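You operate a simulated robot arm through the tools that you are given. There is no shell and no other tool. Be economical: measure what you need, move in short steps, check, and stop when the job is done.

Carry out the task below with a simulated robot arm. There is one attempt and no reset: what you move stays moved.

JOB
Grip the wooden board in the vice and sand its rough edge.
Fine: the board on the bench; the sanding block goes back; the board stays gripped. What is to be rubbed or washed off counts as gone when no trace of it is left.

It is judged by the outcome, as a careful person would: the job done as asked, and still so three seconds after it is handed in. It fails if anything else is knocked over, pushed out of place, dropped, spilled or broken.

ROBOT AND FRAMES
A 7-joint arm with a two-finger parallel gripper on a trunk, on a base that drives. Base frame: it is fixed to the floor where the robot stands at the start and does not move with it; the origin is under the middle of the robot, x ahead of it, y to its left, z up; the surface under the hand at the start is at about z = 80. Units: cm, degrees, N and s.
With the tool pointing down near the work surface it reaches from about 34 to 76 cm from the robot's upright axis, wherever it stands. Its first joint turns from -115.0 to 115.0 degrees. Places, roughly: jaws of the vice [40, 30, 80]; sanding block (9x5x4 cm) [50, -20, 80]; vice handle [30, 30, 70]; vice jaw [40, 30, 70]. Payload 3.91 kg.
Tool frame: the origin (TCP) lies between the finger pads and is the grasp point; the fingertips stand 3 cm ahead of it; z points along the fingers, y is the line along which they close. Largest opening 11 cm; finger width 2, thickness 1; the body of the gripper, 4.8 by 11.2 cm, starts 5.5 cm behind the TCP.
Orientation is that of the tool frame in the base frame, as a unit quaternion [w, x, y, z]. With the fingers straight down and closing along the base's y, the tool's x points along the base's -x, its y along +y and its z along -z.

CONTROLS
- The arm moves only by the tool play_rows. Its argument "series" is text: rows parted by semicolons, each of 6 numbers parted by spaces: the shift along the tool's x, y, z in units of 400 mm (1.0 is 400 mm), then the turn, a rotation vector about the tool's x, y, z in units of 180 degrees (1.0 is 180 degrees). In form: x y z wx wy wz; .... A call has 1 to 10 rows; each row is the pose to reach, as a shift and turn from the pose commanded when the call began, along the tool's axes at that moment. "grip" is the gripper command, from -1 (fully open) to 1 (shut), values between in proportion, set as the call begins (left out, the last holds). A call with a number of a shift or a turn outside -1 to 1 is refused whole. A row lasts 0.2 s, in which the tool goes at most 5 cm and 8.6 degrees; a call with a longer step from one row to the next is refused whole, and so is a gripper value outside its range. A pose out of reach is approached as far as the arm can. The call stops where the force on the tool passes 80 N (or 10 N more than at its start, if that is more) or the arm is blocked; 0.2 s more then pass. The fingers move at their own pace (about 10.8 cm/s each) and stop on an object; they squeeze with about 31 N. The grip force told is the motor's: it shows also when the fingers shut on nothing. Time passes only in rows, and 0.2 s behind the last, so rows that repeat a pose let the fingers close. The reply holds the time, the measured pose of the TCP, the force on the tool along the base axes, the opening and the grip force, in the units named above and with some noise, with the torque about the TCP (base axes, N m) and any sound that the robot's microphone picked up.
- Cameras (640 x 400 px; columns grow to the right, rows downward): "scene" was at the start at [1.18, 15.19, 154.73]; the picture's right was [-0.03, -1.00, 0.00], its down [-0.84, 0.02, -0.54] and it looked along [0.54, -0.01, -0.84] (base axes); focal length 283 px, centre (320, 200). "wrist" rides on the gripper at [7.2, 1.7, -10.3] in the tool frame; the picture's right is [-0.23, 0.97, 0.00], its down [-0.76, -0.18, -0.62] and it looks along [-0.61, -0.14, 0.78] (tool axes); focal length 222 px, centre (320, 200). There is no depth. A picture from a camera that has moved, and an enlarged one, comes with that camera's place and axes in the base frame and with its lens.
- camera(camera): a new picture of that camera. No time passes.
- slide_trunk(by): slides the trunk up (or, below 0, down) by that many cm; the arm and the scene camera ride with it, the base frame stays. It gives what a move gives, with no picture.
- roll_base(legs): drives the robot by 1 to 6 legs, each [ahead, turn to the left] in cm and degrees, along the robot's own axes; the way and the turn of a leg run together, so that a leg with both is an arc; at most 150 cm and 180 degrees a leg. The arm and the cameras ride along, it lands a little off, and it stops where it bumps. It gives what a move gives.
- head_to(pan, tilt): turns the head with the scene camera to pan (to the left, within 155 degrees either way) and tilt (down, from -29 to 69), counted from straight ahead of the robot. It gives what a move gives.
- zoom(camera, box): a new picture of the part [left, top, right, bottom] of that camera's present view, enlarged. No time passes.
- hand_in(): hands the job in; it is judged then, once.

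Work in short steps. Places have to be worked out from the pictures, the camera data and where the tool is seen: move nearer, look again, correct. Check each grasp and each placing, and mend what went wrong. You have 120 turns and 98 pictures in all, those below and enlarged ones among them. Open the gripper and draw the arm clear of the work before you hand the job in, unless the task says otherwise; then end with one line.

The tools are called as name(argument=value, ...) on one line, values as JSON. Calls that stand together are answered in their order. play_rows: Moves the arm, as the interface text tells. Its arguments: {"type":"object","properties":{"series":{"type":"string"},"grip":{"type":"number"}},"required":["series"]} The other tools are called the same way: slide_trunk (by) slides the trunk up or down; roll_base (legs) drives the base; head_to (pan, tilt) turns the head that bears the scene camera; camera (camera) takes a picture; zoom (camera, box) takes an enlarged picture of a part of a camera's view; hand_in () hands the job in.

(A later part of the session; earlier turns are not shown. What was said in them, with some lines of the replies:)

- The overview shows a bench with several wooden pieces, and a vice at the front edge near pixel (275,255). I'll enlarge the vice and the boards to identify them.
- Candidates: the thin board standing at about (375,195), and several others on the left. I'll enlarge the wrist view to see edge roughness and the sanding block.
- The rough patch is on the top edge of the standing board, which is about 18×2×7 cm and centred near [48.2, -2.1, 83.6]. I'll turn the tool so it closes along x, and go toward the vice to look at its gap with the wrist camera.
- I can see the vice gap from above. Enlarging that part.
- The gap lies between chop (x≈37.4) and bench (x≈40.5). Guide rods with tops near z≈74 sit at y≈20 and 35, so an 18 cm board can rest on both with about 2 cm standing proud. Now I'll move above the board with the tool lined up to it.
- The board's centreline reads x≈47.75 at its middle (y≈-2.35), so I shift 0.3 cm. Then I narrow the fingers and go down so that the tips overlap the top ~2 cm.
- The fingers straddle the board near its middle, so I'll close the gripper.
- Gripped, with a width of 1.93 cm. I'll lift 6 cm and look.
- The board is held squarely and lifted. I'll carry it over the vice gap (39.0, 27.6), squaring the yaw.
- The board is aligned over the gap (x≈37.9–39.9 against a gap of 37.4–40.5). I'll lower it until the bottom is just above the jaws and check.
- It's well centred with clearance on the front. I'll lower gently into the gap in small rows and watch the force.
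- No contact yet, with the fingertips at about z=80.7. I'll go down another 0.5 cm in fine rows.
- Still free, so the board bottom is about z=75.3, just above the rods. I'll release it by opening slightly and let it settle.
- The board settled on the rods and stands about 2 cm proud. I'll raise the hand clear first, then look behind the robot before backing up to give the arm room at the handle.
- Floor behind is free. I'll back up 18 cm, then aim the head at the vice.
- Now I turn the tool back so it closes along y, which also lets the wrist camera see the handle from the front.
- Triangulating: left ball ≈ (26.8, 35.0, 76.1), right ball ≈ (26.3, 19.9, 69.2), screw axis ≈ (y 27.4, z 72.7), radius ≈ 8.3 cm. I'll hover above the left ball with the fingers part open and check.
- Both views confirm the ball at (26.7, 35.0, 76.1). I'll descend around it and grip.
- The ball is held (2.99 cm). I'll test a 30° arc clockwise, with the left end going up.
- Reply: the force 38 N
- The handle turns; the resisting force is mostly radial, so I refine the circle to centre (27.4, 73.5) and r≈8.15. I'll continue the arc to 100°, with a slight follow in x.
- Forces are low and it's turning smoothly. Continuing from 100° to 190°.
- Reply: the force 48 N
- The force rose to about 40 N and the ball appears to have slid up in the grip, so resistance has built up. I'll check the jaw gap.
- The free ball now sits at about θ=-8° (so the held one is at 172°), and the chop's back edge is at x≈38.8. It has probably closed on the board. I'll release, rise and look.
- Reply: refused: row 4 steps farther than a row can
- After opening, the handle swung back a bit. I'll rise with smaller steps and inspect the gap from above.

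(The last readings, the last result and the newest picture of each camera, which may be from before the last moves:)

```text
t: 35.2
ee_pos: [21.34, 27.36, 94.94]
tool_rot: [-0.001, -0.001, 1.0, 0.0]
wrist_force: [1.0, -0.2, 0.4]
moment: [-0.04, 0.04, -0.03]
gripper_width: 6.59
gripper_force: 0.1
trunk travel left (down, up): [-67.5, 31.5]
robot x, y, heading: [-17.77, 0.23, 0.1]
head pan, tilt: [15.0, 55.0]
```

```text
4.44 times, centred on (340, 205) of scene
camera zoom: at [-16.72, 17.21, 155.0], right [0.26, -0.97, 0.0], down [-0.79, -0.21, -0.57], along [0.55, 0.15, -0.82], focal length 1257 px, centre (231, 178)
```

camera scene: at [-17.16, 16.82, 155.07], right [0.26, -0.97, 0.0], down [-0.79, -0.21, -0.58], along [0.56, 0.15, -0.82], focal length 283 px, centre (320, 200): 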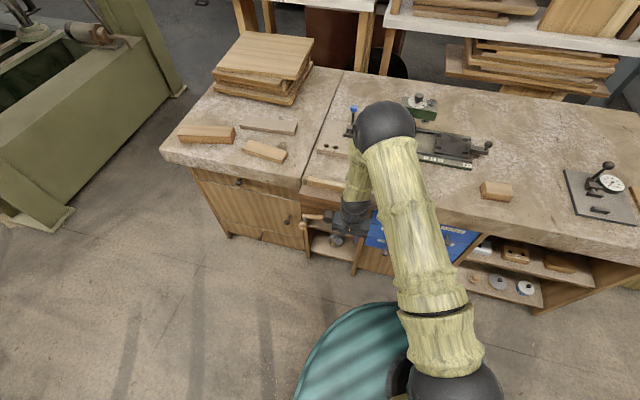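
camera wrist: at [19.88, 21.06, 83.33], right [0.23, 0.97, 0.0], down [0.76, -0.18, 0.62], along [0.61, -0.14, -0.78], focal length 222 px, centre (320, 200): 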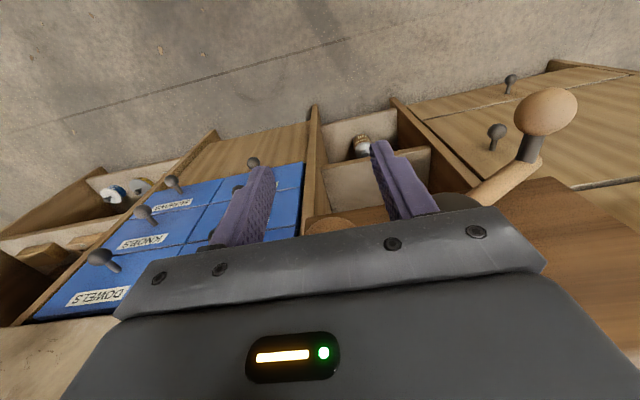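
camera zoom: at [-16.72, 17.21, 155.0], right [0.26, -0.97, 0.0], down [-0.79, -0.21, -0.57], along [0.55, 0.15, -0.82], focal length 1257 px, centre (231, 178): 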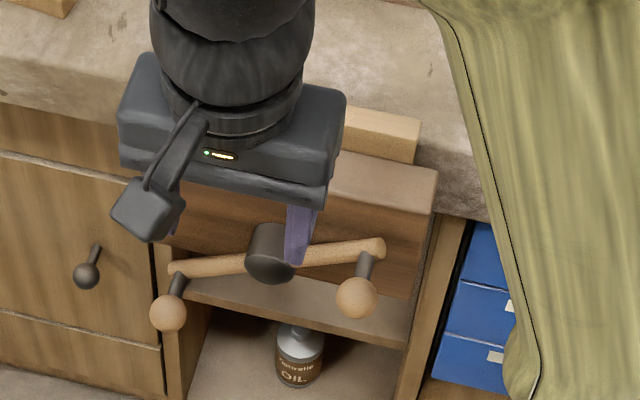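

I'll shift forward a little to view the jaw gap from above between the fingers.

play_rows(series="-0.08 0 -0.05 0 0 0; -0.16 0 -0.1 0 0 0; -0.22 0 -0.13 0 0 0; -0.22 0 -0.13 0 0 0", grip=-1)

zoom(camera="wrist", box=[220, 60, 440, 220])

```text
t: 36.2
ee_pos: [30.08, 27.28, 100.18]
tool_rot: [0.0, -0.001, 1.0, 0.001]
wrist_force: [-0.2, -0.7, 0.0]
moment: [-0.02, -0.01, -0.03]
gripper_width: 10.98
gripper_force: 0.0
trunk travel left (down, up): [-67.5, 31.5]
robot x, y, heading: [-17.97, -0.25, 0.0]
head pan, tilt: [15.0, 55.0]
```

```text
2.50 times, centred on (330, 140) of wrist
camera zoom: at [22.69, 28.99, 110.61], right [0.23, 0.97, 0.0], down [0.76, -0.18, 0.62], along [0.61, -0.14, -0.78], focal length 555 px, centre (295, 350)
```

zoom: 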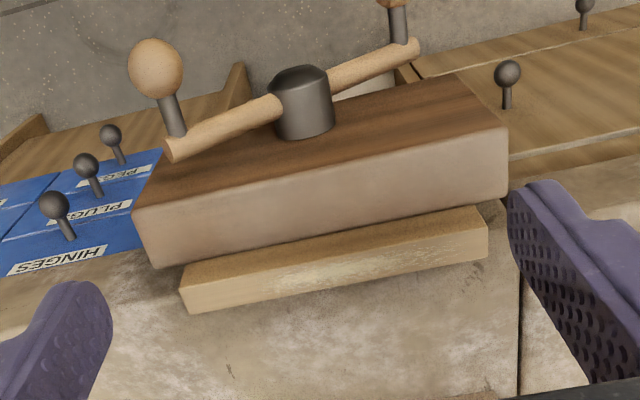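

Chop back edge reads x≈38.2 and the board x≈38.9–40.6, so it's nearly or just clamped, but the handle has slipped back to about 148°. I'll tighten more firmly by seating the right ball up against the palm and pushing it down. First I hover over it.

play_rows(series="0.017 -0.044 0.089 0 0 0; 0.035 -0.088 0.178 0 0 0; 0.052 -0.13 0.266 0 0 0; 0.07 -0.175 0.355 0 0 0; 0.07 -0.175 0.355 0 0 0", grip=-0.2)

camera(camera="wrist")

zoom(camera="scene", box=[290, 160, 390, 250])

```text
t: 37.4
ee_pos: [27.33, 20.4, 85.97]
tool_rot: [0.0, 0.0, 1.0, 0.0]
wrist_force: [-0.5, 0.5, -0.3]
moment: [-0.01, -0.03, 0.0]
gripper_width: 6.61
gripper_force: 0.0
trunk travel left (down, up): [-67.5, 31.5]
robot x, y, heading: [-17.85, 0.18, 0.4]
head pan, tilt: [15.0, 55.0]
```

```text
56 pictures are left
camera wrist: at [19.89, 22.13, 96.39], right [0.23, 0.97, 0.0], down [0.76, -0.18, 0.62], along [0.61, -0.14, -0.78], focal length 222 px, centre (320, 200)
```

wrist: 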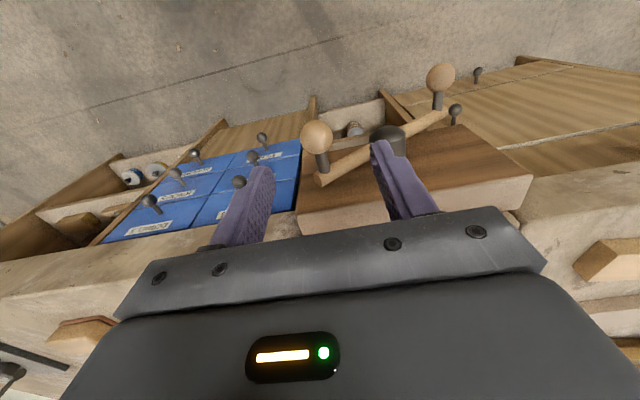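

```text
4.44 times, centred on (340, 205) of scene
camera zoom: at [-16.88, 17.24, 155.01], right [0.26, -0.97, 0.0], down [-0.79, -0.21, -0.57], along [0.55, 0.15, -0.82], focal length 1257 px, centre (231, 178)
```

zoom: 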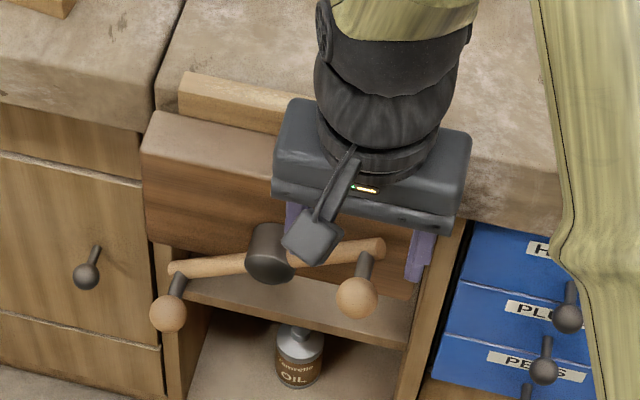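

The ball at (27.4, 20.2, 78) is between the fingers. I'll descend so it sits close to the palm, then close on it for guidance.

play_rows(series="0 -0.003 0.1 0 0 0; 0 -0.003 0.2 0 0 0; 0 -0.003 0.26 0 0 0; 0 -0.003 0.29 0 0 0; 0 -0.003 0.29 0 0 0")

play_rows(series="0 0 0 0 0 0; 0 0 0 0 0 0; 0 0 0 0 0 0", grip=1)

```text
t: 38.6
ee_pos: [27.41, 20.25, 74.4]
tool_rot: [0.001, 0.0, 1.0, 0.0]
wrist_force: [-0.8, 0.6, -0.3]
moment: [0.02, -0.04, -0.06]
gripper_width: 6.58
gripper_force: 0.0
trunk travel left (down, up): [-67.5, 31.5]
robot x, y, heading: [-18.35, -0.04, 0.1]
head pan, tilt: [15.0, 55.0]
```

```text
t: 39.4
ee_pos: [27.36, 20.07, 74.34]
tool_rot: [0.0, 0.001, 1.0, 0.001]
wrist_force: [-0.1, -13.4, 3.6]
moment: [-0.02, 0.32, -0.18]
gripper_width: 2.95
gripper_force: 45.1
trunk travel left (down, up): [-67.5, 31.5]
robot x, y, heading: [-17.96, -0.04, -0.1]
head pan, tilt: [15.0, 55.0]
```

Held at 2.95 cm. I'll push it down along the arc to 190°, and it will stop if the force passes 80 N.

play_rows(series="0 -0.015 0.022 0 0 0; 0 -0.022 0.038 0 0 0; 0 -0.027 0.055 0 0 0; 0 -0.031 0.072 0 0 0; 0 -0.034 0.09 0 0 0; 0 -0.034 0.105 0 0 0; 0 -0.034 0.119 0 0 0; 0 -0.033 0.131 0 0 0; 0 -0.031 0.143 0 0 0; 0 -0.031 0.143 0 0 0")

camera(camera="wrist")

zoom(camera="scene", box=[290, 160, 390, 250])

```text
t: 41.2
ee_pos: [27.32, 18.94, 70.12]
tool_rot: [0.006, 0.0, 1.0, 0.003]
wrist_force: [-16.6, -10.5, 61.1]
moment: [0.3, 0.01, -0.1]
gripper_width: 2.94
gripper_force: 44.7
trunk travel left (down, up): [-67.5, 31.5]
robot x, y, heading: [-18.12, 0.14, 0.3]
head pan, tilt: [15.0, 55.0]
stopped in row 8: the force on the tool passed its limit at 83 N (the readings are from after the stop); the commanded pose is now the measured one
```

```text
54 pictures are left
camera wrist: at [19.82, 20.47, 80.42], right [0.23, 0.97, 0.01], down [0.75, -0.18, 0.63], along [0.62, -0.14, -0.78], focal length 222 px, centre (320, 200)
```

wrist: 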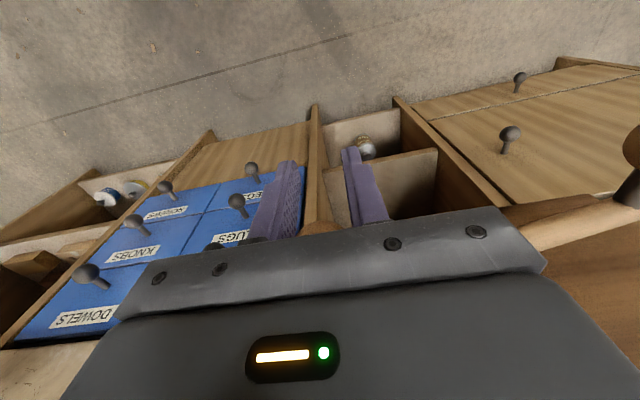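

```text
4.44 times, centred on (340, 205) of scene
camera zoom: at [-17.58, 16.93, 155.05], right [0.26, -0.97, 0.0], down [-0.79, -0.21, -0.58], along [0.56, 0.15, -0.82], focal length 1257 px, centre (231, 178)
```

zoom: 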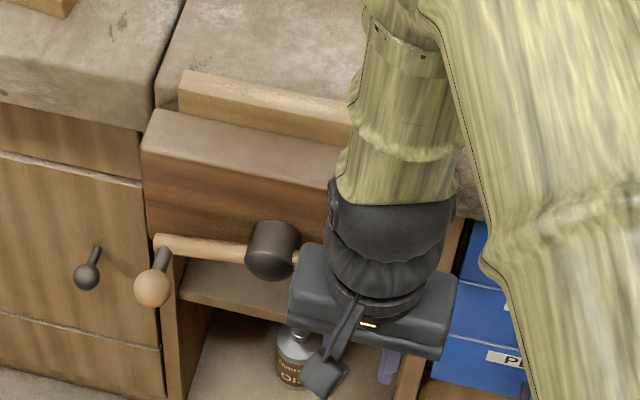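

Resistance hit 83 N at about 174°: a firm stop. I'll open the fingers in place and see whether the handle stays.

play_rows(series="0 0 0 0 0 0; 0 0 0 0 0 0; 0 0 0 0 0 0", grip=-0.2)

zoom(camera="scene", box=[290, 160, 390, 250])

```text
t: 42.0
ee_pos: [27.36, 18.79, 70.02]
tool_rot: [0.008, 0.001, 1.0, 0.003]
wrist_force: [-17.3, -13.1, 65.5]
moment: [0.69, -1.38, -0.06]
gripper_width: 6.58
gripper_force: 0.1
trunk travel left (down, up): [-67.5, 31.5]
robot x, y, heading: [-18.02, 0.15, -0.1]
head pan, tilt: [15.0, 55.0]
```

```text
4.44 times, centred on (340, 205) of scene
camera zoom: at [-17.63, 16.86, 155.07], right [0.26, -0.97, 0.0], down [-0.79, -0.21, -0.58], along [0.56, 0.15, -0.82], focal length 1257 px, centre (231, 178)
```

zoom: 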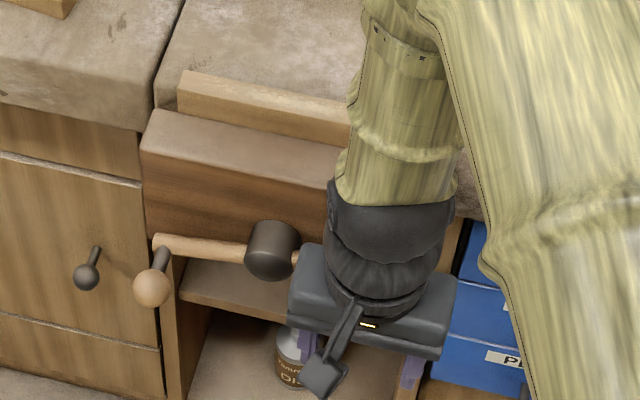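

The palm still presses the ball at 65 N. I'll ease off upward slowly and see where the handle rests.

play_rows(series="0 0 -0.005 0 0 0; 0 0 -0.01 0 0 0; 0 0 -0.02 0 0 0; 0 0 -0.04 0 0 0; 0 0 -0.06 0 0 0; 0 0 -0.08 0 0 0")

zoom(camera="scene", box=[290, 160, 390, 250])

```text
t: 43.4
ee_pos: [27.63, 18.92, 72.7]
tool_rot: [0.005, 0.001, 1.0, 0.001]
wrist_force: [1.0, 0.6, 1.5]
moment: [-0.01, 0.0, 0.01]
gripper_width: 6.6
gripper_force: 0.2
trunk travel left (down, up): [-67.5, 31.5]
robot x, y, heading: [-17.95, 0.26, -0.0]
head pan, tilt: [15.0, 55.0]
```

```text
4.44 times, centred on (340, 205) of scene
camera zoom: at [-16.88, 17.22, 154.98], right [0.26, -0.97, 0.0], down [-0.79, -0.21, -0.57], along [0.55, 0.15, -0.82], focal length 1257 px, centre (231, 178)
```

zoom: 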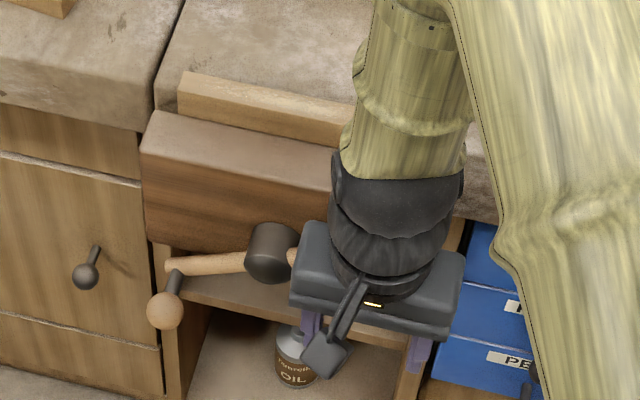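

The handle rests at its contact point (about 148°) and is elastic beyond that, so the jaw is pressing on the board. I'll rise clear and drive forward 18 cm again to fetch the sanding block near (49.7, -22.9).

play_rows(series="0 0 -0.1 0 0 0; 0 0 -0.2 0 0 0; 0.02 0 -0.3 0 0 0; 0.04 0 -0.4 0 0 0; 0.06 0 -0.5 0 0 0; 0.08 0 -0.6 0 0 0; 0.1 0 -0.7 0 0 0; 0.1 0 -0.8 0 0 0")

roll_base(legs=[[18, 0]])

play_rows(series="0 0 0 0 0 -0.047; 0 -0.05 0 0 0 -0.094; 0 -0.12 0 0 0 -0.141; 0 -0.2 0 0 0 -0.188; 0 -0.28 0 0 0 -0.235; 0 -0.36 0 0 0 -0.282; 0 -0.44 0 0 0 -0.329; 0 -0.52 0 0 0 -0.376; 0 -0.6 0 0 0 -0.423; 0 -0.65 0 0 0 -0.47", grip=-0.3)

```text
t: 45.2
ee_pos: [23.45, 18.76, 104.74]
tool_rot: [0.003, 0.0, 1.0, 0.001]
wrist_force: [-0.1, 0.2, -0.8]
moment: [-0.03, 0.02, 0.02]
gripper_width: 6.62
gripper_force: 0.1
trunk travel left (down, up): [-67.5, 31.5]
robot x, y, heading: [-17.96, -0.03, 0.2]
head pan, tilt: [15.0, 55.0]
```

```text
t: 46.9
ee_pos: [41.46, 18.98, 104.77]
tool_rot: [0.003, 0.0, 1.0, 0.002]
wrist_force: [-0.3, 0.6, 0.0]
moment: [-0.01, -0.03, -0.04]
gripper_width: 6.61
gripper_force: 0.1
trunk travel left (down, up): [-67.5, 31.5]
robot x, y, heading: [-0.21, -0.06, 0.2]
head pan, tilt: [15.0, 55.0]
```

```text
t: 49.0
ee_pos: [41.33, -7.3, 104.69]
tool_rot: [0.004, -0.673, 0.74, -0.001]
wrist_force: [-0.3, 0.8, -0.1]
moment: [-0.02, 0.04, -0.01]
gripper_width: 7.13
gripper_force: 0.0
trunk travel left (down, up): [-67.5, 31.5]
robot x, y, heading: [-0.11, 0.3, 0.1]
head pan, tilt: [15.0, 55.0]
```

Moving above the sanding block with the yaw aligned to it.

play_rows(series="0.074 -0.049 0.043 0 0 -0.013; 0.148 -0.098 0.087 0 0 -0.026; 0.221 -0.147 0.13 0 0 -0.04; 0.295 -0.196 0.174 0 0 -0.053; 0.369 -0.245 0.2175 0 0 -0.066; 0.369 -0.245 0.2175 0 0 -0.066")

head_to(pan=0, tilt=57)

camera(camera="wrist")

camera(camera="scene")

```text
t: 50.5
ee_pos: [49.54, -22.71, 96.1]
tool_rot: [-0.004, 0.746, -0.666, 0.003]
wrist_force: [0.3, -0.7, -0.4]
moment: [0.02, 0.0, 0.01]
gripper_width: 7.13
gripper_force: 0.1
trunk travel left (down, up): [-67.5, 31.5]
robot x, y, heading: [-0.03, 0.33, -0.1]
head pan, tilt: [15.0, 55.0]
```

```text
t: 51.2
ee_pos: [49.64, -22.64, 96.18]
tool_rot: [-0.004, 0.746, -0.666, 0.003]
wrist_force: [1.1, 0.4, 0.4]
moment: [0.02, 0.0, -0.04]
gripper_width: 7.12
gripper_force: 0.1
trunk travel left (down, up): [-67.5, 31.5]
robot x, y, heading: [0.17, -0.29, 0.2]
head pan, tilt: [0.0, 57.0]
```

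```text
50 pictures are left
camera wrist: at [48.59, -30.18, 106.45], right [-0.99, 0.12, -0.01], down [0.09, 0.77, 0.63], along [0.08, 0.62, -0.78], focal length 222 px, centre (320, 200)
```

wrist: 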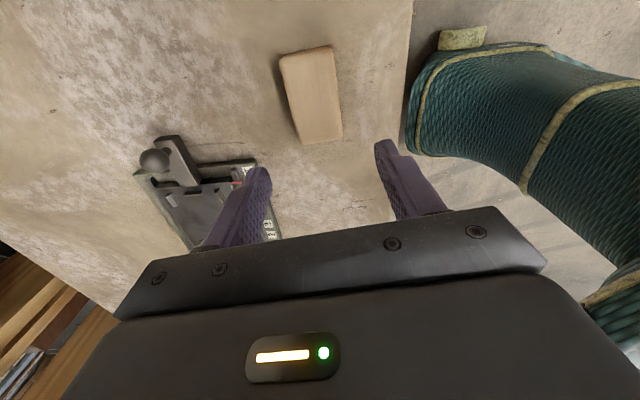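

```text
49 pictures are left
camera scene: at [1.11, 15.36, 154.76], right [0.0, -1.0, 0.0], down [-0.84, 0.0, -0.54], along [0.54, 0.0, -0.84], focal length 283 px, centre (320, 200)
```

scene: 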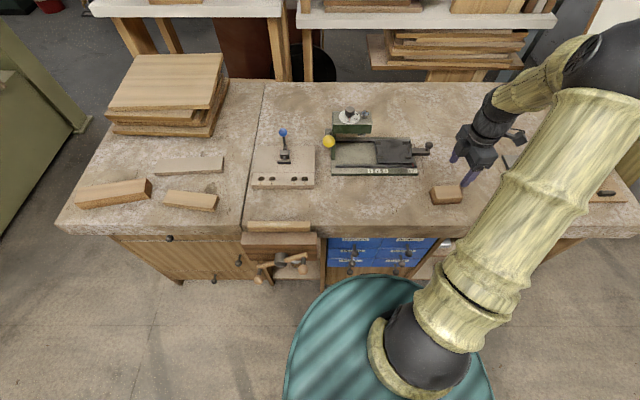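

I'll zoom in the scene view to refine the block's position.

zoom(camera="scene", box=[410, 170, 490, 220])

```text
8.00 times, centred on (450, 195) of scene
camera zoom: at [1.11, 15.36, 154.76], right [0.0, -1.0, 0.0], down [-0.84, 0.0, -0.54], along [0.54, 0.0, -0.84], focal length 2263 px, centre (-720, 240)
```

zoom: 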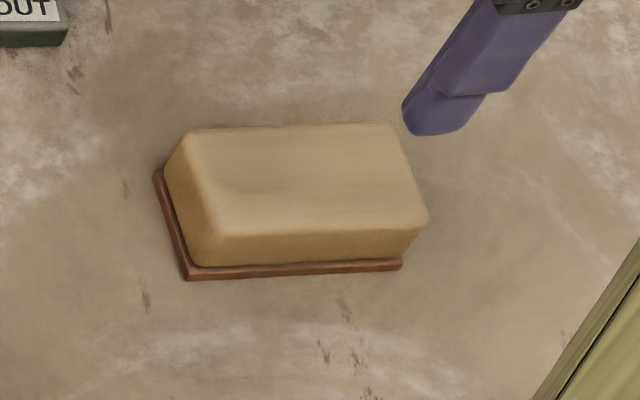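

Block centre is (50.1, -24.2) with the long axis along y, tilted about 3.6°, and the reddish abrasive pad underneath. I'll align and descend to TCP z≈83.3.

play_rows(series="0.039 -0.008 0 0 0 0.016; 0.039 -0.008 0.1 0 0 0.016; 0.039 -0.008 0.2 0 0 0.016; 0.039 -0.008 0.27 0 0 0.016; 0.039 -0.008 0.3 0 0 0.016; 0.039 -0.008 0.318 0 0 0.016; 0.039 -0.008 0.318 0 0 0.016", grip=-0.35)

camera(camera="wrist")

zoom(camera="scene", box=[410, 150, 510, 220])

```text
t: 52.8
ee_pos: [50.33, -24.24, 83.28]
tool_rot: [-0.003, 0.729, -0.685, 0.002]
wrist_force: [-0.8, -1.3, -0.1]
moment: [0.01, 0.04, 0.0]
gripper_width: 7.41
gripper_force: 0.0
trunk travel left (down, up): [-67.5, 31.5]
robot x, y, heading: [-0.4, 0.18, -0.1]
head pan, tilt: [0.0, 57.0]
```

```text
47 pictures are left
camera wrist: at [48.91, -31.61, 93.67], right [-0.99, 0.17, -0.01], down [0.13, 0.77, 0.63], along [0.11, 0.62, -0.78], focal length 222 px, centre (320, 200)
```

wrist: 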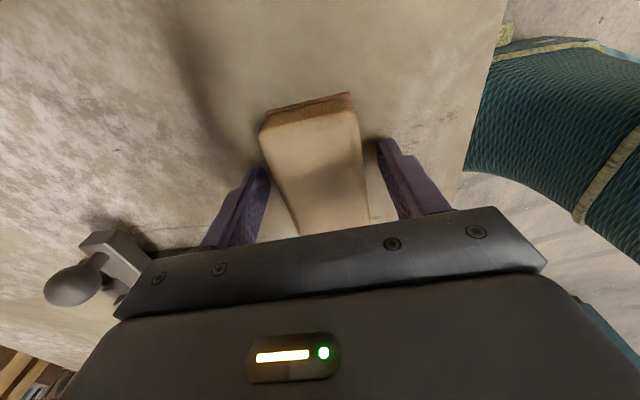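

```text
5.71 times, centred on (460, 185) of scene
camera zoom: at [1.11, 15.36, 154.76], right [0.0, -1.0, 0.0], down [-0.84, 0.0, -0.54], along [0.54, 0.0, -0.84], focal length 1617 px, centre (-480, 286)
```

zoom: 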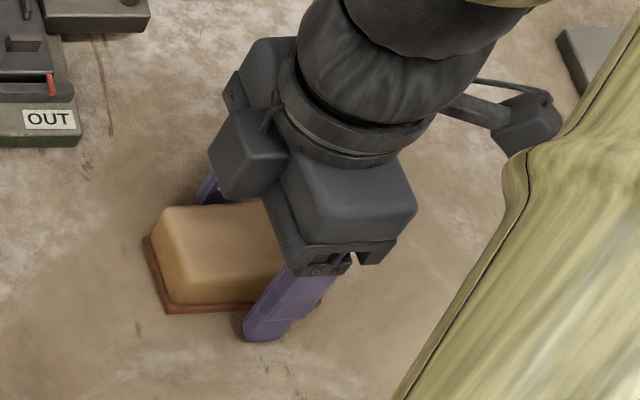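

The fingers straddle the block mid-length. I'll rise 0.6 cm so the tips clear the abrasive pad's lip, then close.

play_rows(series="0 0 -0.015 0 0 0; 0 0 -0.015 0 0 0")

play_rows(series="0 0 0 0 0 0; 0 0 0 0 0 0; 0 0 0 0 0 0; 0 0 0 0 0 0", grip=1)

play_rows(series="0 0 -0.05 0 0 0; 0 0 -0.12 0 0 0; 0 0 -0.2 0 0 0; 0 0 -0.25 0 0 0")

camera(camera="wrist")

zoom(camera="scene", box=[390, 130, 510, 220])

```text
t: 53.4
ee_pos: [50.36, -24.1, 83.89]
tool_rot: [-0.003, 0.729, -0.685, 0.001]
wrist_force: [0.8, 0.7, 0.1]
moment: [0.02, 0.0, 0.0]
gripper_width: 7.42
gripper_force: 0.1
trunk travel left (down, up): [-67.5, 31.5]
robot x, y, heading: [0.3, 0.13, 0.0]
head pan, tilt: [0.0, 57.0]
```

```text
t: 54.4
ee_pos: [50.43, -24.21, 83.85]
tool_rot: [-0.005, 0.728, -0.685, 0.002]
wrist_force: [-0.8, -0.7, 0.4]
moment: [0.03, 0.1, 0.03]
gripper_width: 4.95
gripper_force: 30.8
trunk travel left (down, up): [-67.5, 31.5]
robot x, y, heading: [-0.43, 0.14, -0.1]
head pan, tilt: [0.0, 57.0]
```

```text
t: 55.4
ee_pos: [50.26, -24.26, 93.87]
tool_rot: [-0.005, 0.729, -0.685, 0.003]
wrist_force: [-0.7, -0.4, -0.8]
moment: [-0.04, -0.04, 0.0]
gripper_width: 4.96
gripper_force: 31.3
trunk travel left (down, up): [-67.5, 31.5]
robot x, y, heading: [0.25, 0.13, -0.0]
head pan, tilt: [0.0, 57.0]
```

```text
45 pictures are left
camera wrist: at [48.92, -31.63, 104.33], right [-0.99, 0.17, -0.01], down [0.13, 0.77, 0.63], along [0.11, 0.62, -0.78], focal length 222 px, centre (320, 200)
```

wrist: 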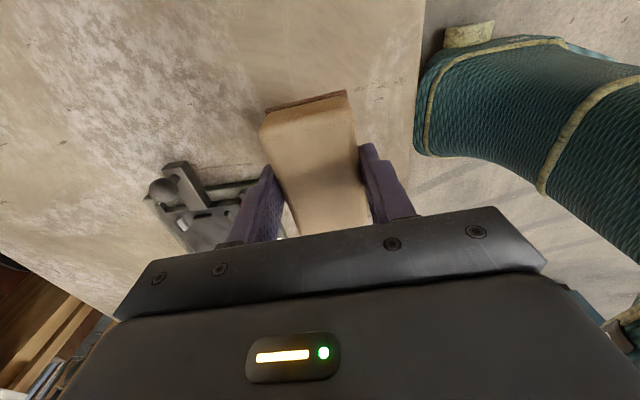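

```text
4.44 times, centred on (450, 175) of scene
camera zoom: at [1.1, 15.37, 154.75], right [0.0, -1.0, 0.0], down [-0.84, 0.0, -0.54], along [0.54, 0.0, -0.84], focal length 1257 px, centre (-258, 311)
```

zoom: 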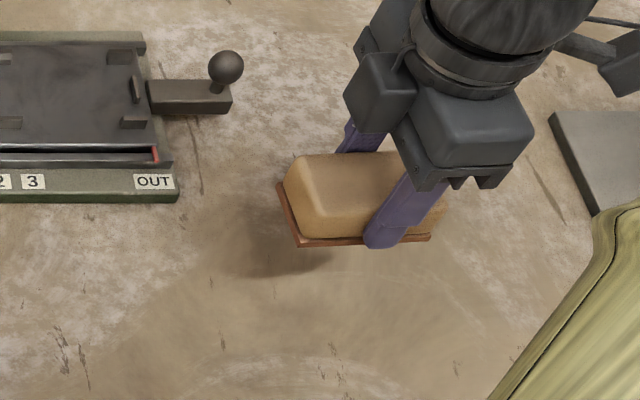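

The block is held at 4.95 cm; its pad lies about 3.87 cm below the TCP. Checking the board and the patch in the vice.

zoom(camera="scene", box=[230, 205, 330, 285])

```text
5.00 times, centred on (280, 245) of scene
camera zoom: at [1.1, 15.37, 154.75], right [0.0, -1.0, 0.0], down [-0.84, 0.0, -0.54], along [0.54, 0.0, -0.84], focal length 1414 px, centre (520, -25)
```

zoom: 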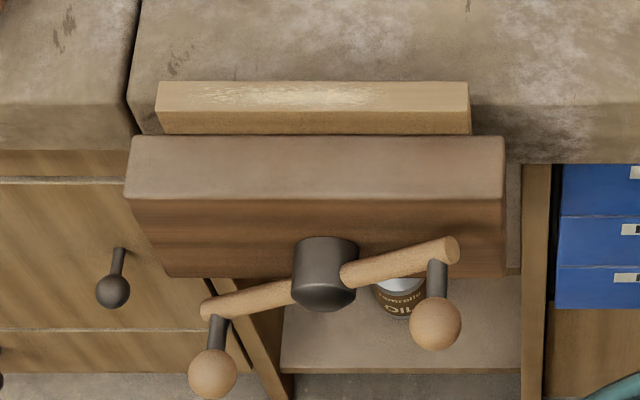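

Board: x 38.7–40.5, top z≈81.9, patch y≈22–35, and the jaw looks closed on it. I'll carry the block toward the vice in two legs.

play_rows(series="-0.095 0.013 0 0 0 0.003; -0.19 0.026 0 -0.001 0 0.006; -0.285 0.039 0 -0.001 0 0.009; -0.38 0.052 0 -0.002 0 0.012; -0.475 0.065 0 -0.003 0 0.015; -0.57 0.078 0 -0.003 0 0.018; -0.665 0.091 0 -0.0035 0 0.02; -0.7585 0.104 0 -0.0035 0 0.02; -0.7585 0.104 0 -0.0035 0 0.02")

```text
t: 57.4
ee_pos: [44.23, 5.79, 93.88]
tool_rot: [0.0, -0.707, 0.707, 0.002]
wrist_force: [0.4, -0.1, -1.0]
moment: [-0.02, 0.03, 0.02]
gripper_width: 4.96
gripper_force: 31.2
trunk travel left (down, up): [-67.5, 31.5]
robot x, y, heading: [-0.23, 0.0, 0.2]
head pan, tilt: [0.0, 57.0]
```

Tool is square. Next leg: above the patch at (39.6, 28.5, 89).

play_rows(series="-0.095 0.02 0 0 0 0; -0.19 0.04 0 0 0 0; -0.285 0.06 0.02 0 0 0; -0.38 0.08 0.05 0 0 0; -0.475 0.1 0.09 0 0 0; -0.5675 0.116 0.1225 0 0 0; -0.5675 0.116 0.1225 0 0 0")

zoom(camera="scene", box=[220, 180, 340, 270])

zoom(camera="wrist", box=[220, 40, 420, 220])

```text
t: 59.0
ee_pos: [39.5, 28.57, 88.96]
tool_rot: [0.0, -0.707, 0.708, 0.002]
wrist_force: [0.1, -0.3, -2.0]
moment: [-0.01, 0.0, -0.04]
gripper_width: 4.97
gripper_force: 31.4
trunk travel left (down, up): [-67.5, 31.5]
robot x, y, heading: [-0.25, 0.07, -0.1]
head pan, tilt: [0.0, 57.0]
```

```text
4.44 times, centred on (280, 225) of scene
camera zoom: at [1.12, 15.37, 154.76], right [0.0, -1.0, 0.0], down [-0.84, 0.0, -0.54], along [0.54, 0.0, -0.84], focal length 1257 px, centre (498, 89)
```

zoom: 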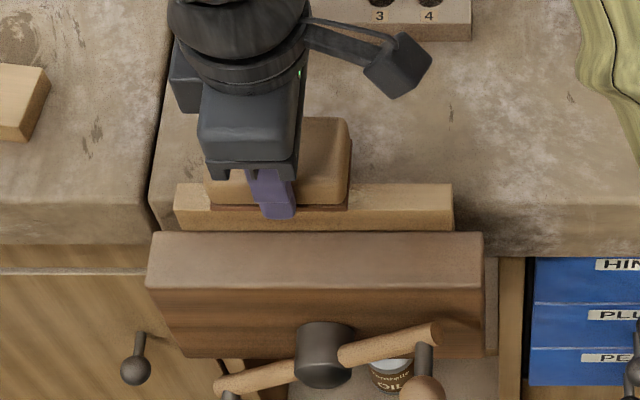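

```text
2.22 times, centred on (320, 130) of wrist
camera zoom: at [37.71, 21.25, 99.43], right [-0.97, 0.23, 0.0], down [0.18, 0.76, 0.62], along [0.14, 0.61, -0.78], focal length 494 px, centre (320, 356)
```

zoom: 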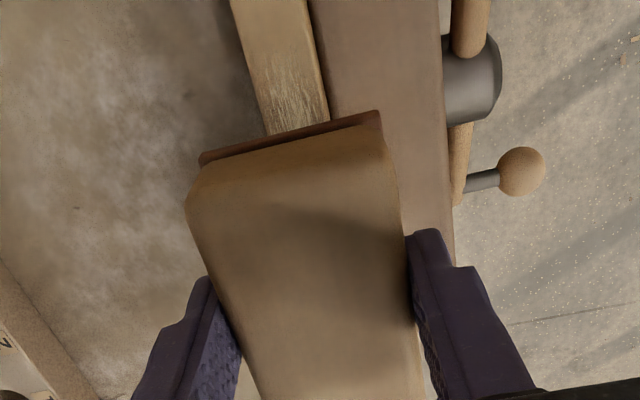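

The block is centred over the board and no gap shows at the jaw. I'll lower to contact gently.

play_rows(series="0 0 0.03 0 0 0; 0 0 0.06 0 0 0; 0 0 0.07 0 0 0; 0 0 0.074 0 0 0; 0 0 0.077 0 0 0; 0 0 0.08 0 0 0; 0 0 0.08 0 0 0")

```text
t: 60.6
ee_pos: [39.43, 28.4, 86.16]
tool_rot: [0.003, -0.707, 0.707, 0.002]
wrist_force: [2.2, 4.8, 47.0]
moment: [-0.05, 0.0, 0.0]
gripper_width: 4.93
gripper_force: 31.1
trunk travel left (down, up): [-67.5, 31.5]
robot x, y, heading: [0.06, -0.09, -0.1]
head pan, tilt: [0.0, 57.0]
```

Contact at TCP z≈86.2 with 47 N. I'll ease to about 20 N and stroke along the edge.

play_rows(series="0 0 -0.006 0 0 0; -0.03 0 -0.006 0 0 0; -0.06 0 -0.006 0 0 0; -0.09 0 -0.006 0 0 0; -0.115 0 -0.006 0 0 0; -0.08 0 -0.006 0 0 0; -0.045 0 -0.006 0 0 0; -0.01 0 -0.006 0 0 0; 0.025 0 -0.006 0 0 0; 0.06 0 -0.006 0 0 0")

zoom(camera="scene", box=[220, 180, 340, 270])

```text
t: 62.8
ee_pos: [39.6, 26.11, 86.28]
tool_rot: [0.0, -0.706, 0.708, 0.002]
wrist_force: [-0.4, 2.1, 12.5]
moment: [0.15, 0.0, -0.01]
gripper_width: 4.96
gripper_force: 30.9
trunk travel left (down, up): [-67.5, 31.5]
robot x, y, heading: [-0.13, -0.22, 0.1]
head pan, tilt: [0.0, 57.0]
```

```text
4.44 times, centred on (280, 225) of scene
camera zoom: at [1.03, 15.36, 154.76], right [0.0, -1.0, 0.0], down [-0.84, 0.0, -0.55], along [0.55, 0.0, -0.84], focal length 1257 px, centre (498, 89)
```

zoom: 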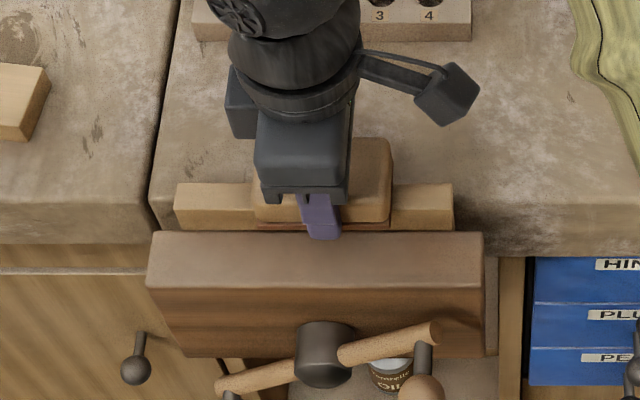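

The board holds still and the left part already looks smoother. I'll do another full sweep, pressing slightly more.

play_rows(series="0.04 0 0.001 0 0 0; 0.085 0 0.001 0 0 0; 0.05 0 0.001 0 0 0; 0.01 0 0.001 0 0 0; -0.03 0 0.001 0 0 0; -0.07 0 0.001 0 0 0; -0.11 0 0.001 0 0 0; -0.15 0 0.001 0 0 0; -0.19 0 0.001 0 0 0; -0.15 0 0.001 0 0 0")

play_rows(series="0.04 0 0 0 0 0; 0.08 0 0 0 0 0; 0.12 0 0 0 0 0; 0.16 0 0 0 0 0; 0.2 0 0 0 0 0; 0.235 0 0 0 0 0; 0.2 0 0 0 0 0; 0.16 0 0 0 0 0; 0.12 0 0 0 0 0; 0.08 0 0 0 0 0")

play_rows(series="-0.04 0 0 0 0 0; -0.08 0 0 0 0 0; -0.11 0 0 0 0 0; -0.07 0 0 0 0 0; -0.03 0 0 0 0 0; 0.01 0 0 0 0 0; 0.05 0 0 0 0 0; 0.09 0 0 0 0 0; 0.13 0 0 0 0 0; 0.155 0 0 0 0 0")

play_rows(series="0 0 -0.03 0 0 0; 0.03 0 -0.08 0 0 0; 0.1 0 -0.15 0 0 0; 0.2 0 -0.17 0 0 0; 0.3 0 -0.17 0 0 0; 0.3 0 -0.17 0 0 0")

zoom(camera="scene", box=[240, 205, 310, 255])

```text
t: 65.0
ee_pos: [39.59, 32.07, 86.13]
tool_rot: [0.0, -0.706, 0.709, 0.003]
wrist_force: [-1.1, 1.8, 11.5]
moment: [-0.29, 0.01, -0.04]
gripper_width: 4.94
gripper_force: 31.1
trunk travel left (down, up): [-67.5, 31.5]
robot x, y, heading: [0.24, -0.12, 0.1]
head pan, tilt: [0.0, 57.0]
```

```text
t: 67.2
ee_pos: [39.54, 28.74, 86.09]
tool_rot: [0.0, 0.708, -0.707, -0.003]
wrist_force: [-0.3, -7.4, 19.6]
moment: [-0.55, -0.01, 0.06]
gripper_width: 4.97
gripper_force: 31.2
trunk travel left (down, up): [-67.5, 31.5]
robot x, y, heading: [0.02, 0.38, 0.1]
head pan, tilt: [0.0, 57.0]
```

```text
t: 69.4
ee_pos: [39.61, 22.68, 86.2]
tool_rot: [0.001, -0.707, 0.708, 0.003]
wrist_force: [0.2, 8.9, 21.3]
moment: [0.24, 0.04, -0.05]
gripper_width: 4.96
gripper_force: 31.3
trunk travel left (down, up): [-67.5, 31.5]
robot x, y, heading: [-0.27, -0.42, -0.1]
head pan, tilt: [0.0, 57.0]
```

```text
t: 70.8
ee_pos: [39.6, 10.63, 92.94]
tool_rot: [-0.001, -0.707, 0.707, 0.002]
wrist_force: [-0.8, 0.2, -0.9]
moment: [-0.05, -0.04, 0.03]
gripper_width: 4.93
gripper_force: 31.2
trunk travel left (down, up): [-67.5, 31.5]
robot x, y, heading: [-0.07, 0.19, -0.0]
head pan, tilt: [0.0, 57.0]
```

```text
8.00 times, centred on (275, 230) of scene
camera zoom: at [1.12, 15.38, 154.76], right [0.0, -1.0, 0.0], down [-0.84, 0.0, -0.54], along [0.54, 0.0, -0.84], focal length 2263 px, centre (680, -40)
```

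zoom: 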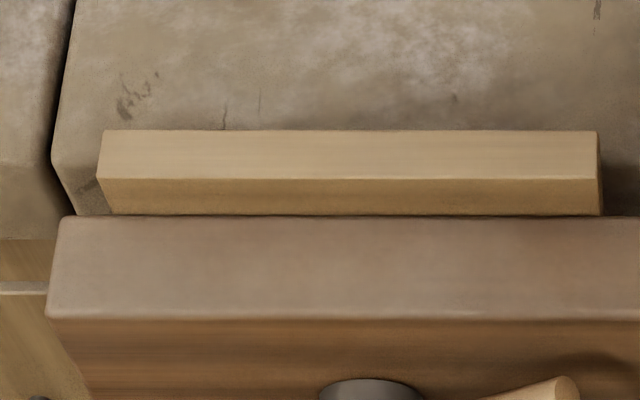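

The edge looks fully smooth and the board is firm. Returning the block to its original spot (50.3, -24.2).

play_rows(series="0.097 -0.03 0 0 0 -0.002; 0.194 -0.06 0 0 0 -0.004; 0.29 -0.089 0 0 0 -0.006; 0.387 -0.119 0 0 0 -0.009; 0.484 -0.149 0 0 0 -0.011; 0.58 -0.178 0 0 0 -0.013; 0.677 -0.208 0 0 0 -0.016; 0.774 -0.238 0 0 0 -0.018; 0.871 -0.2675 0 0 0 -0.02; 0.871 -0.2675 0 0 0 -0.02")

play_rows(series="0 0 0.08 0 0 0; 0 0 0.15 0 0 0; 0 0 0.2 0 0 0; 0 0 0.215 0 0 0; 0 0 0.22 0 0 0; 0 0 0.22 0 0 0")

zoom(camera="scene", box=[390, 130, 510, 220])

```text
t: 73.0
ee_pos: [50.14, -24.09, 92.79]
tool_rot: [0.0, 0.729, -0.685, -0.002]
wrist_force: [-0.2, 0.2, -1.1]
moment: [-0.01, 0.0, 0.02]
gripper_width: 4.97
gripper_force: 31.4
trunk travel left (down, up): [-67.5, 31.5]
robot x, y, heading: [0.1, 0.22, 0.1]
head pan, tilt: [0.0, 57.0]
```

```text
t: 74.4
ee_pos: [50.24, -24.26, 83.8]
tool_rot: [0.0, 0.728, -0.685, -0.002]
wrist_force: [0.9, -0.7, -1.5]
moment: [0.0, -0.03, 0.01]
gripper_width: 4.94
gripper_force: 30.9
trunk travel left (down, up): [-67.5, 31.5]
robot x, y, heading: [0.01, -0.16, 0.1]
head pan, tilt: [0.0, 57.0]
```

```text
4.44 times, centred on (450, 175) of scene
camera zoom: at [1.12, 15.35, 154.76], right [0.0, -1.0, 0.0], down [-0.84, 0.0, -0.54], along [0.54, 0.0, -0.84], focal length 1257 px, centre (-258, 311)
```

zoom: 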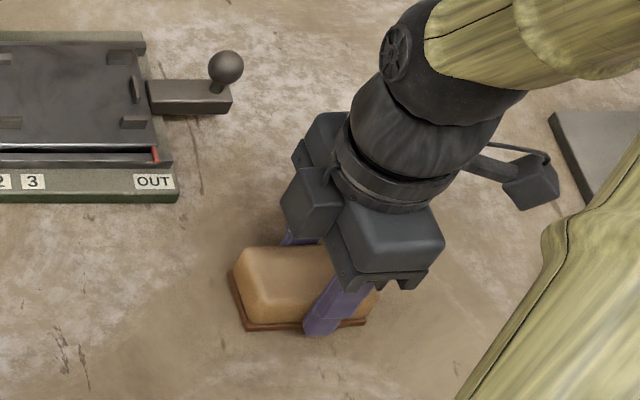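

It's at the right spot but with no contact force yet, so I'll lower a touch more.

play_rows(series="0 0 0.0025 0 0 0; 0 0 0.005 0 0 0; 0 0 0.005 0 0 0")

```text
t: 75.2
ee_pos: [50.13, -24.09, 83.68]
tool_rot: [0.0, 0.729, -0.685, -0.001]
wrist_force: [-0.2, -0.1, -1.4]
moment: [0.01, -0.02, 0.01]
gripper_width: 4.99
gripper_force: 31.0
trunk travel left (down, up): [-67.5, 31.5]
robot x, y, heading: [-0.16, 0.19, 0.1]
head pan, tilt: [0.0, 57.0]
```

play_rows(series="0 0 0.003 0 0 0; 0 0 0.006 0 0 0; 0 0 0.006 0 0 0")

```text
t: 76.0
ee_pos: [50.23, -24.15, 83.73]
tool_rot: [0.001, 0.729, -0.685, 0.0]
wrist_force: [-0.1, -1.4, 12.5]
moment: [0.43, 0.01, 0.04]
gripper_width: 4.94
gripper_force: 30.8
trunk travel left (down, up): [-67.5, 31.5]
robot x, y, heading: [0.19, -0.21, 0.2]
head pan, tilt: [0.0, 57.0]
```

The block touches the bench (12.5 N). Releasing and rising straight up.

play_rows(series="0 0 -0.004 0 0 0; 0 0 -0.004 0 0 0; 0 0 -0.004 0 0 0", grip=-0.35)

play_rows(series="0 0 -0.06 0 0 0; 0 0 -0.15 0 0 0; 0 0 -0.25 0 0 0; 0 0 -0.35 0 0 0; 0 0 -0.45 0 0 0; 0 0 -0.52 0 0 0")

camera(camera="scene")

zoom(camera="scene", box=[230, 205, 330, 285])

```text
t: 76.8
ee_pos: [50.32, -24.15, 83.7]
tool_rot: [0.001, 0.728, -0.685, -0.002]
wrist_force: [-0.1, 0.6, 1.4]
moment: [-0.02, 0.0, 0.01]
gripper_width: 7.45
gripper_force: 0.1
trunk travel left (down, up): [-67.5, 31.5]
robot x, y, heading: [0.13, -0.23, 0.0]
head pan, tilt: [0.0, 57.0]
```

```text
t: 78.2
ee_pos: [50.31, -24.13, 104.44]
tool_rot: [0.001, 0.729, -0.684, -0.003]
wrist_force: [0.2, -0.2, 0.2]
moment: [0.02, -0.02, 0.0]
gripper_width: 7.42
gripper_force: 0.0
trunk travel left (down, up): [-67.5, 31.5]
robot x, y, heading: [-0.12, 0.15, 0.2]
head pan, tilt: [0.0, 57.0]
```

```text
37 pictures are left
camera scene: at [1.08, 15.38, 154.75], right [0.0, -1.0, 0.0], down [-0.84, 0.0, -0.54], along [0.54, 0.0, -0.84], focal length 283 px, centre (320, 200)
```

scene: 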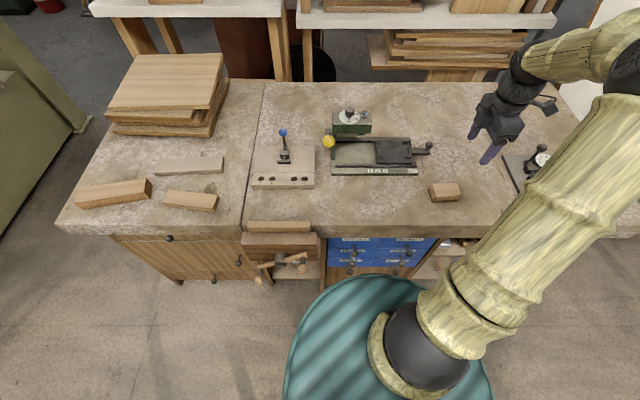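

```text
5.00 times, centred on (280, 245) of scene
camera zoom: at [1.08, 15.38, 154.75], right [0.0, -1.0, 0.0], down [-0.84, 0.0, -0.54], along [0.54, 0.0, -0.84], focal length 1414 px, centre (520, -25)
```

zoom: 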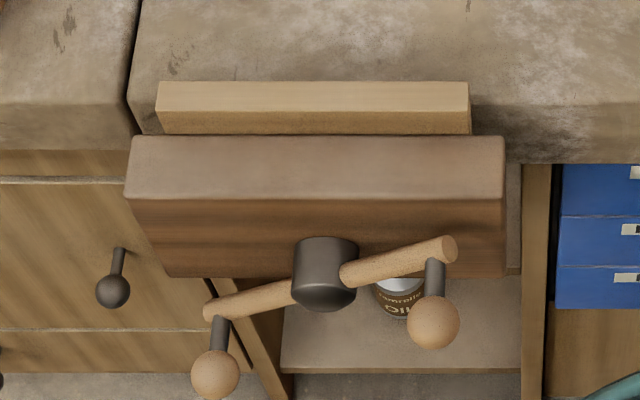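

Everything is in place. I'll take a close wrist view of the sanded edge and do a light tug test of the grip.

play_rows(series="-0.1 0.011 0 0 0 0.003; -0.2 0.022 0 0 0 0.006; -0.3 0.034 0 0 0 0.009; -0.4 0.045 0 0 0 0.012; -0.5 0.057 0 0 0 0.015; -0.6 0.068 0 0 0 0.018; -0.7 0.08 0 0 0 0.02; -0.8075 0.092 0 0 0 0.02; -0.8075 0.092 0 0 0 0.02")

play_rows(series="-0.1 0.025 0.02 0 0 0; -0.2 0.05 0.06 0 0 0; -0.3 0.075 0.11 0 0 0; -0.4 0.1 0.16 0 0 0; -0.49 0.124 0.22 0 0 0; -0.49 0.124 0.22 0 0 0")

zoom(camera="wrist", box=[200, 0, 440, 240])

```text
t: 80.2
ee_pos: [44.56, 7.83, 104.53]
tool_rot: [0.0, -0.707, 0.707, 0.002]
wrist_force: [-1.3, -1.2, -0.7]
moment: [0.02, -0.01, 0.01]
gripper_width: 7.41
gripper_force: 0.1
trunk travel left (down, up): [-67.5, 31.5]
robot x, y, heading: [-0.27, -0.28, -0.1]
head pan, tilt: [0.0, 57.0]
```

```text
t: 81.6
ee_pos: [39.84, 27.46, 95.76]
tool_rot: [0.0, -0.706, 0.708, 0.002]
wrist_force: [0.3, -0.1, 0.0]
moment: [0.02, -0.02, -0.01]
gripper_width: 7.45
gripper_force: 0.1
trunk travel left (down, up): [-67.5, 31.5]
robot x, y, heading: [0.25, 0.33, 0.2]
head pan, tilt: [0.0, 57.0]
```

```text
1.67 times, centred on (320, 120) of wrist
camera zoom: at [37.95, 20.17, 106.23], right [-0.97, 0.23, 0.0], down [0.18, 0.76, 0.62], along [0.14, 0.61, -0.78], focal length 370 px, centre (320, 333)
```

zoom: 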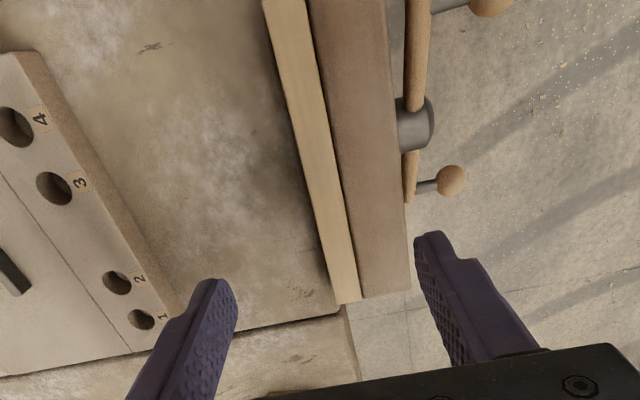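

The edge is clean and the jaw closed with no gap. Now the tug test: I lower around the board top, close, and pull up lightly.

play_rows(series="0 0.006 0.08 0 0 0; 0 0.006 0.16 0 0 0; 0 0.006 0.24 0 0 0; 0 0.006 0.28 0 0 0; 0 0.006 0.302 0 0 0; 0 0.006 0.302 0 0 0", grip=0.1)

play_rows(series="0 0 0 0 0 0; 0 0 0 0 0 0; 0 0 0 0 0 0", grip=1)

play_rows(series="0 0 -0.002 0 0 0; 0 0 -0.004 0 0 0; 0 0 -0.004 0 0 0")

```text
t: 83.0
ee_pos: [39.44, 27.5, 83.83]
tool_rot: [0.001, -0.706, 0.708, 0.003]
wrist_force: [-0.7, 0.0, 1.3]
moment: [-0.02, -0.04, 0.02]
gripper_width: 4.92
gripper_force: 0.1
trunk travel left (down, up): [-67.5, 31.5]
robot x, y, heading: [-0.06, 0.2, 0.0]
head pan, tilt: [0.0, 57.0]
```

```text
t: 83.8
ee_pos: [39.58, 27.44, 83.84]
tool_rot: [0.0, -0.707, 0.708, 0.002]
wrist_force: [7.9, -0.4, 1.2]
moment: [0.0, -0.26, -0.04]
gripper_width: 1.94
gripper_force: 30.7
trunk travel left (down, up): [-67.5, 31.5]
robot x, y, heading: [-0.39, 0.13, 0.0]
head pan, tilt: [0.0, 57.0]
```

```text
t: 84.6
ee_pos: [39.38, 27.54, 83.83]
tool_rot: [-0.001, -0.706, 0.708, 0.003]
wrist_force: [9.0, 1.1, -12.4]
moment: [0.29, -0.29, 0.02]
gripper_width: 1.92
gripper_force: 30.4
trunk travel left (down, up): [-67.5, 31.5]
robot x, y, heading: [-0.13, -0.18, 0.2]
head pan, tilt: [0.0, 57.0]
```

The board resists a 12 N pull without moving, so it's firmly gripped. I'll release and withdraw.

play_rows(series="0 0 0.004 0 0 0; 0 0 0.004 0 0 0")

play_rows(series="0 0 0 0 0 0; 0 0 0 0 0 0; 0 0 -0.08 0 0 0; 0 0 -0.18 0 0 0; 0 0 -0.28 0 0 0; 0 0 -0.38 0 0 0; 0.1 0 -0.45 0 0 0; 0.2 0 -0.5 0 0 0; 0.3 0 -0.55 0 0 0", grip=0.1)

play_rows(series="0 0 0 0 0 0; 0 0 0 0 0 0; 0 0 0 0 0 0", grip=-1)

camera(camera="scene")

zoom(camera="scene", box=[230, 205, 330, 285])

```text
t: 85.2
ee_pos: [39.43, 27.51, 83.84]
tool_rot: [0.001, -0.706, 0.708, 0.002]
wrist_force: [8.6, 0.8, 6.1]
moment: [-0.43, -0.17, 0.05]
gripper_width: 1.92
gripper_force: 31.2
trunk travel left (down, up): [-67.5, 31.5]
robot x, y, heading: [0.06, -0.09, 0.2]
head pan, tilt: [0.0, 57.0]
```

```text
t: 87.2
ee_pos: [39.43, 15.4, 105.68]
tool_rot: [0.0, -0.707, 0.707, 0.002]
wrist_force: [0.5, 0.2, -0.1]
moment: [-0.01, -0.02, 0.01]
gripper_width: 4.96
gripper_force: 0.0
trunk travel left (down, up): [-67.5, 31.5]
robot x, y, heading: [-0.28, 0.04, -0.2]
head pan, tilt: [0.0, 57.0]
```

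```text
t: 88.0
ee_pos: [39.33, 15.41, 105.64]
tool_rot: [0.0, -0.707, 0.708, 0.003]
wrist_force: [0.2, -0.5, 0.1]
moment: [-0.01, 0.0, 0.0]
gripper_width: 11.01
gripper_force: 0.0
trunk travel left (down, up): [-67.5, 31.5]
robot x, y, heading: [-0.18, 0.2, -0.1]
head pan, tilt: [0.0, 57.0]
```

```text
34 pictures are left
camera scene: at [1.11, 15.38, 154.76], right [0.0, -1.0, 0.0], down [-0.84, 0.0, -0.54], along [0.54, 0.0, -0.84], focal length 283 px, centre (320, 200)
```

scene: 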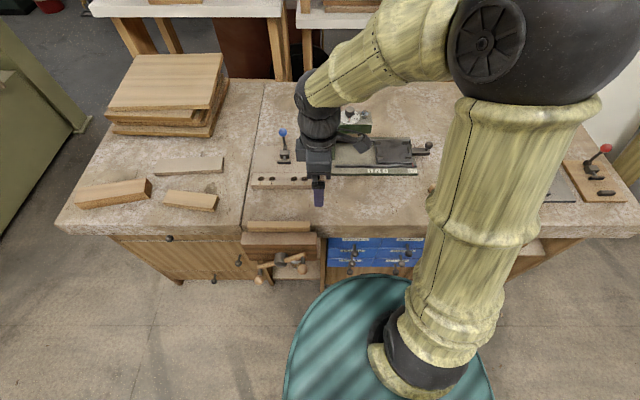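

```text
5.00 times, centred on (280, 245) of scene
camera zoom: at [1.11, 15.38, 154.76], right [0.0, -1.0, 0.0], down [-0.84, 0.0, -0.54], along [0.54, 0.0, -0.84], focal length 1414 px, centre (520, -25)
```

zoom: 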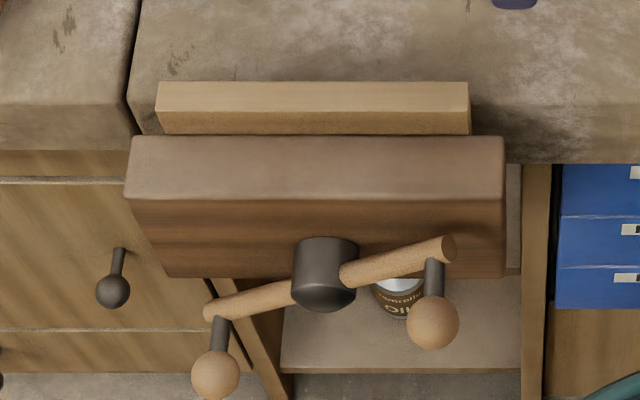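

The board is gripped with its edge smooth, the block is back, and the arm is clear with the gripper open. Handing in.

hand_in()

```text
The job is handed in.
```

The board is clamped in the vice and didn't move under a 12 N upward tug. Its rough edge is sanded with no trace visible in the close-up views, and the sanding block is back at its original spot.
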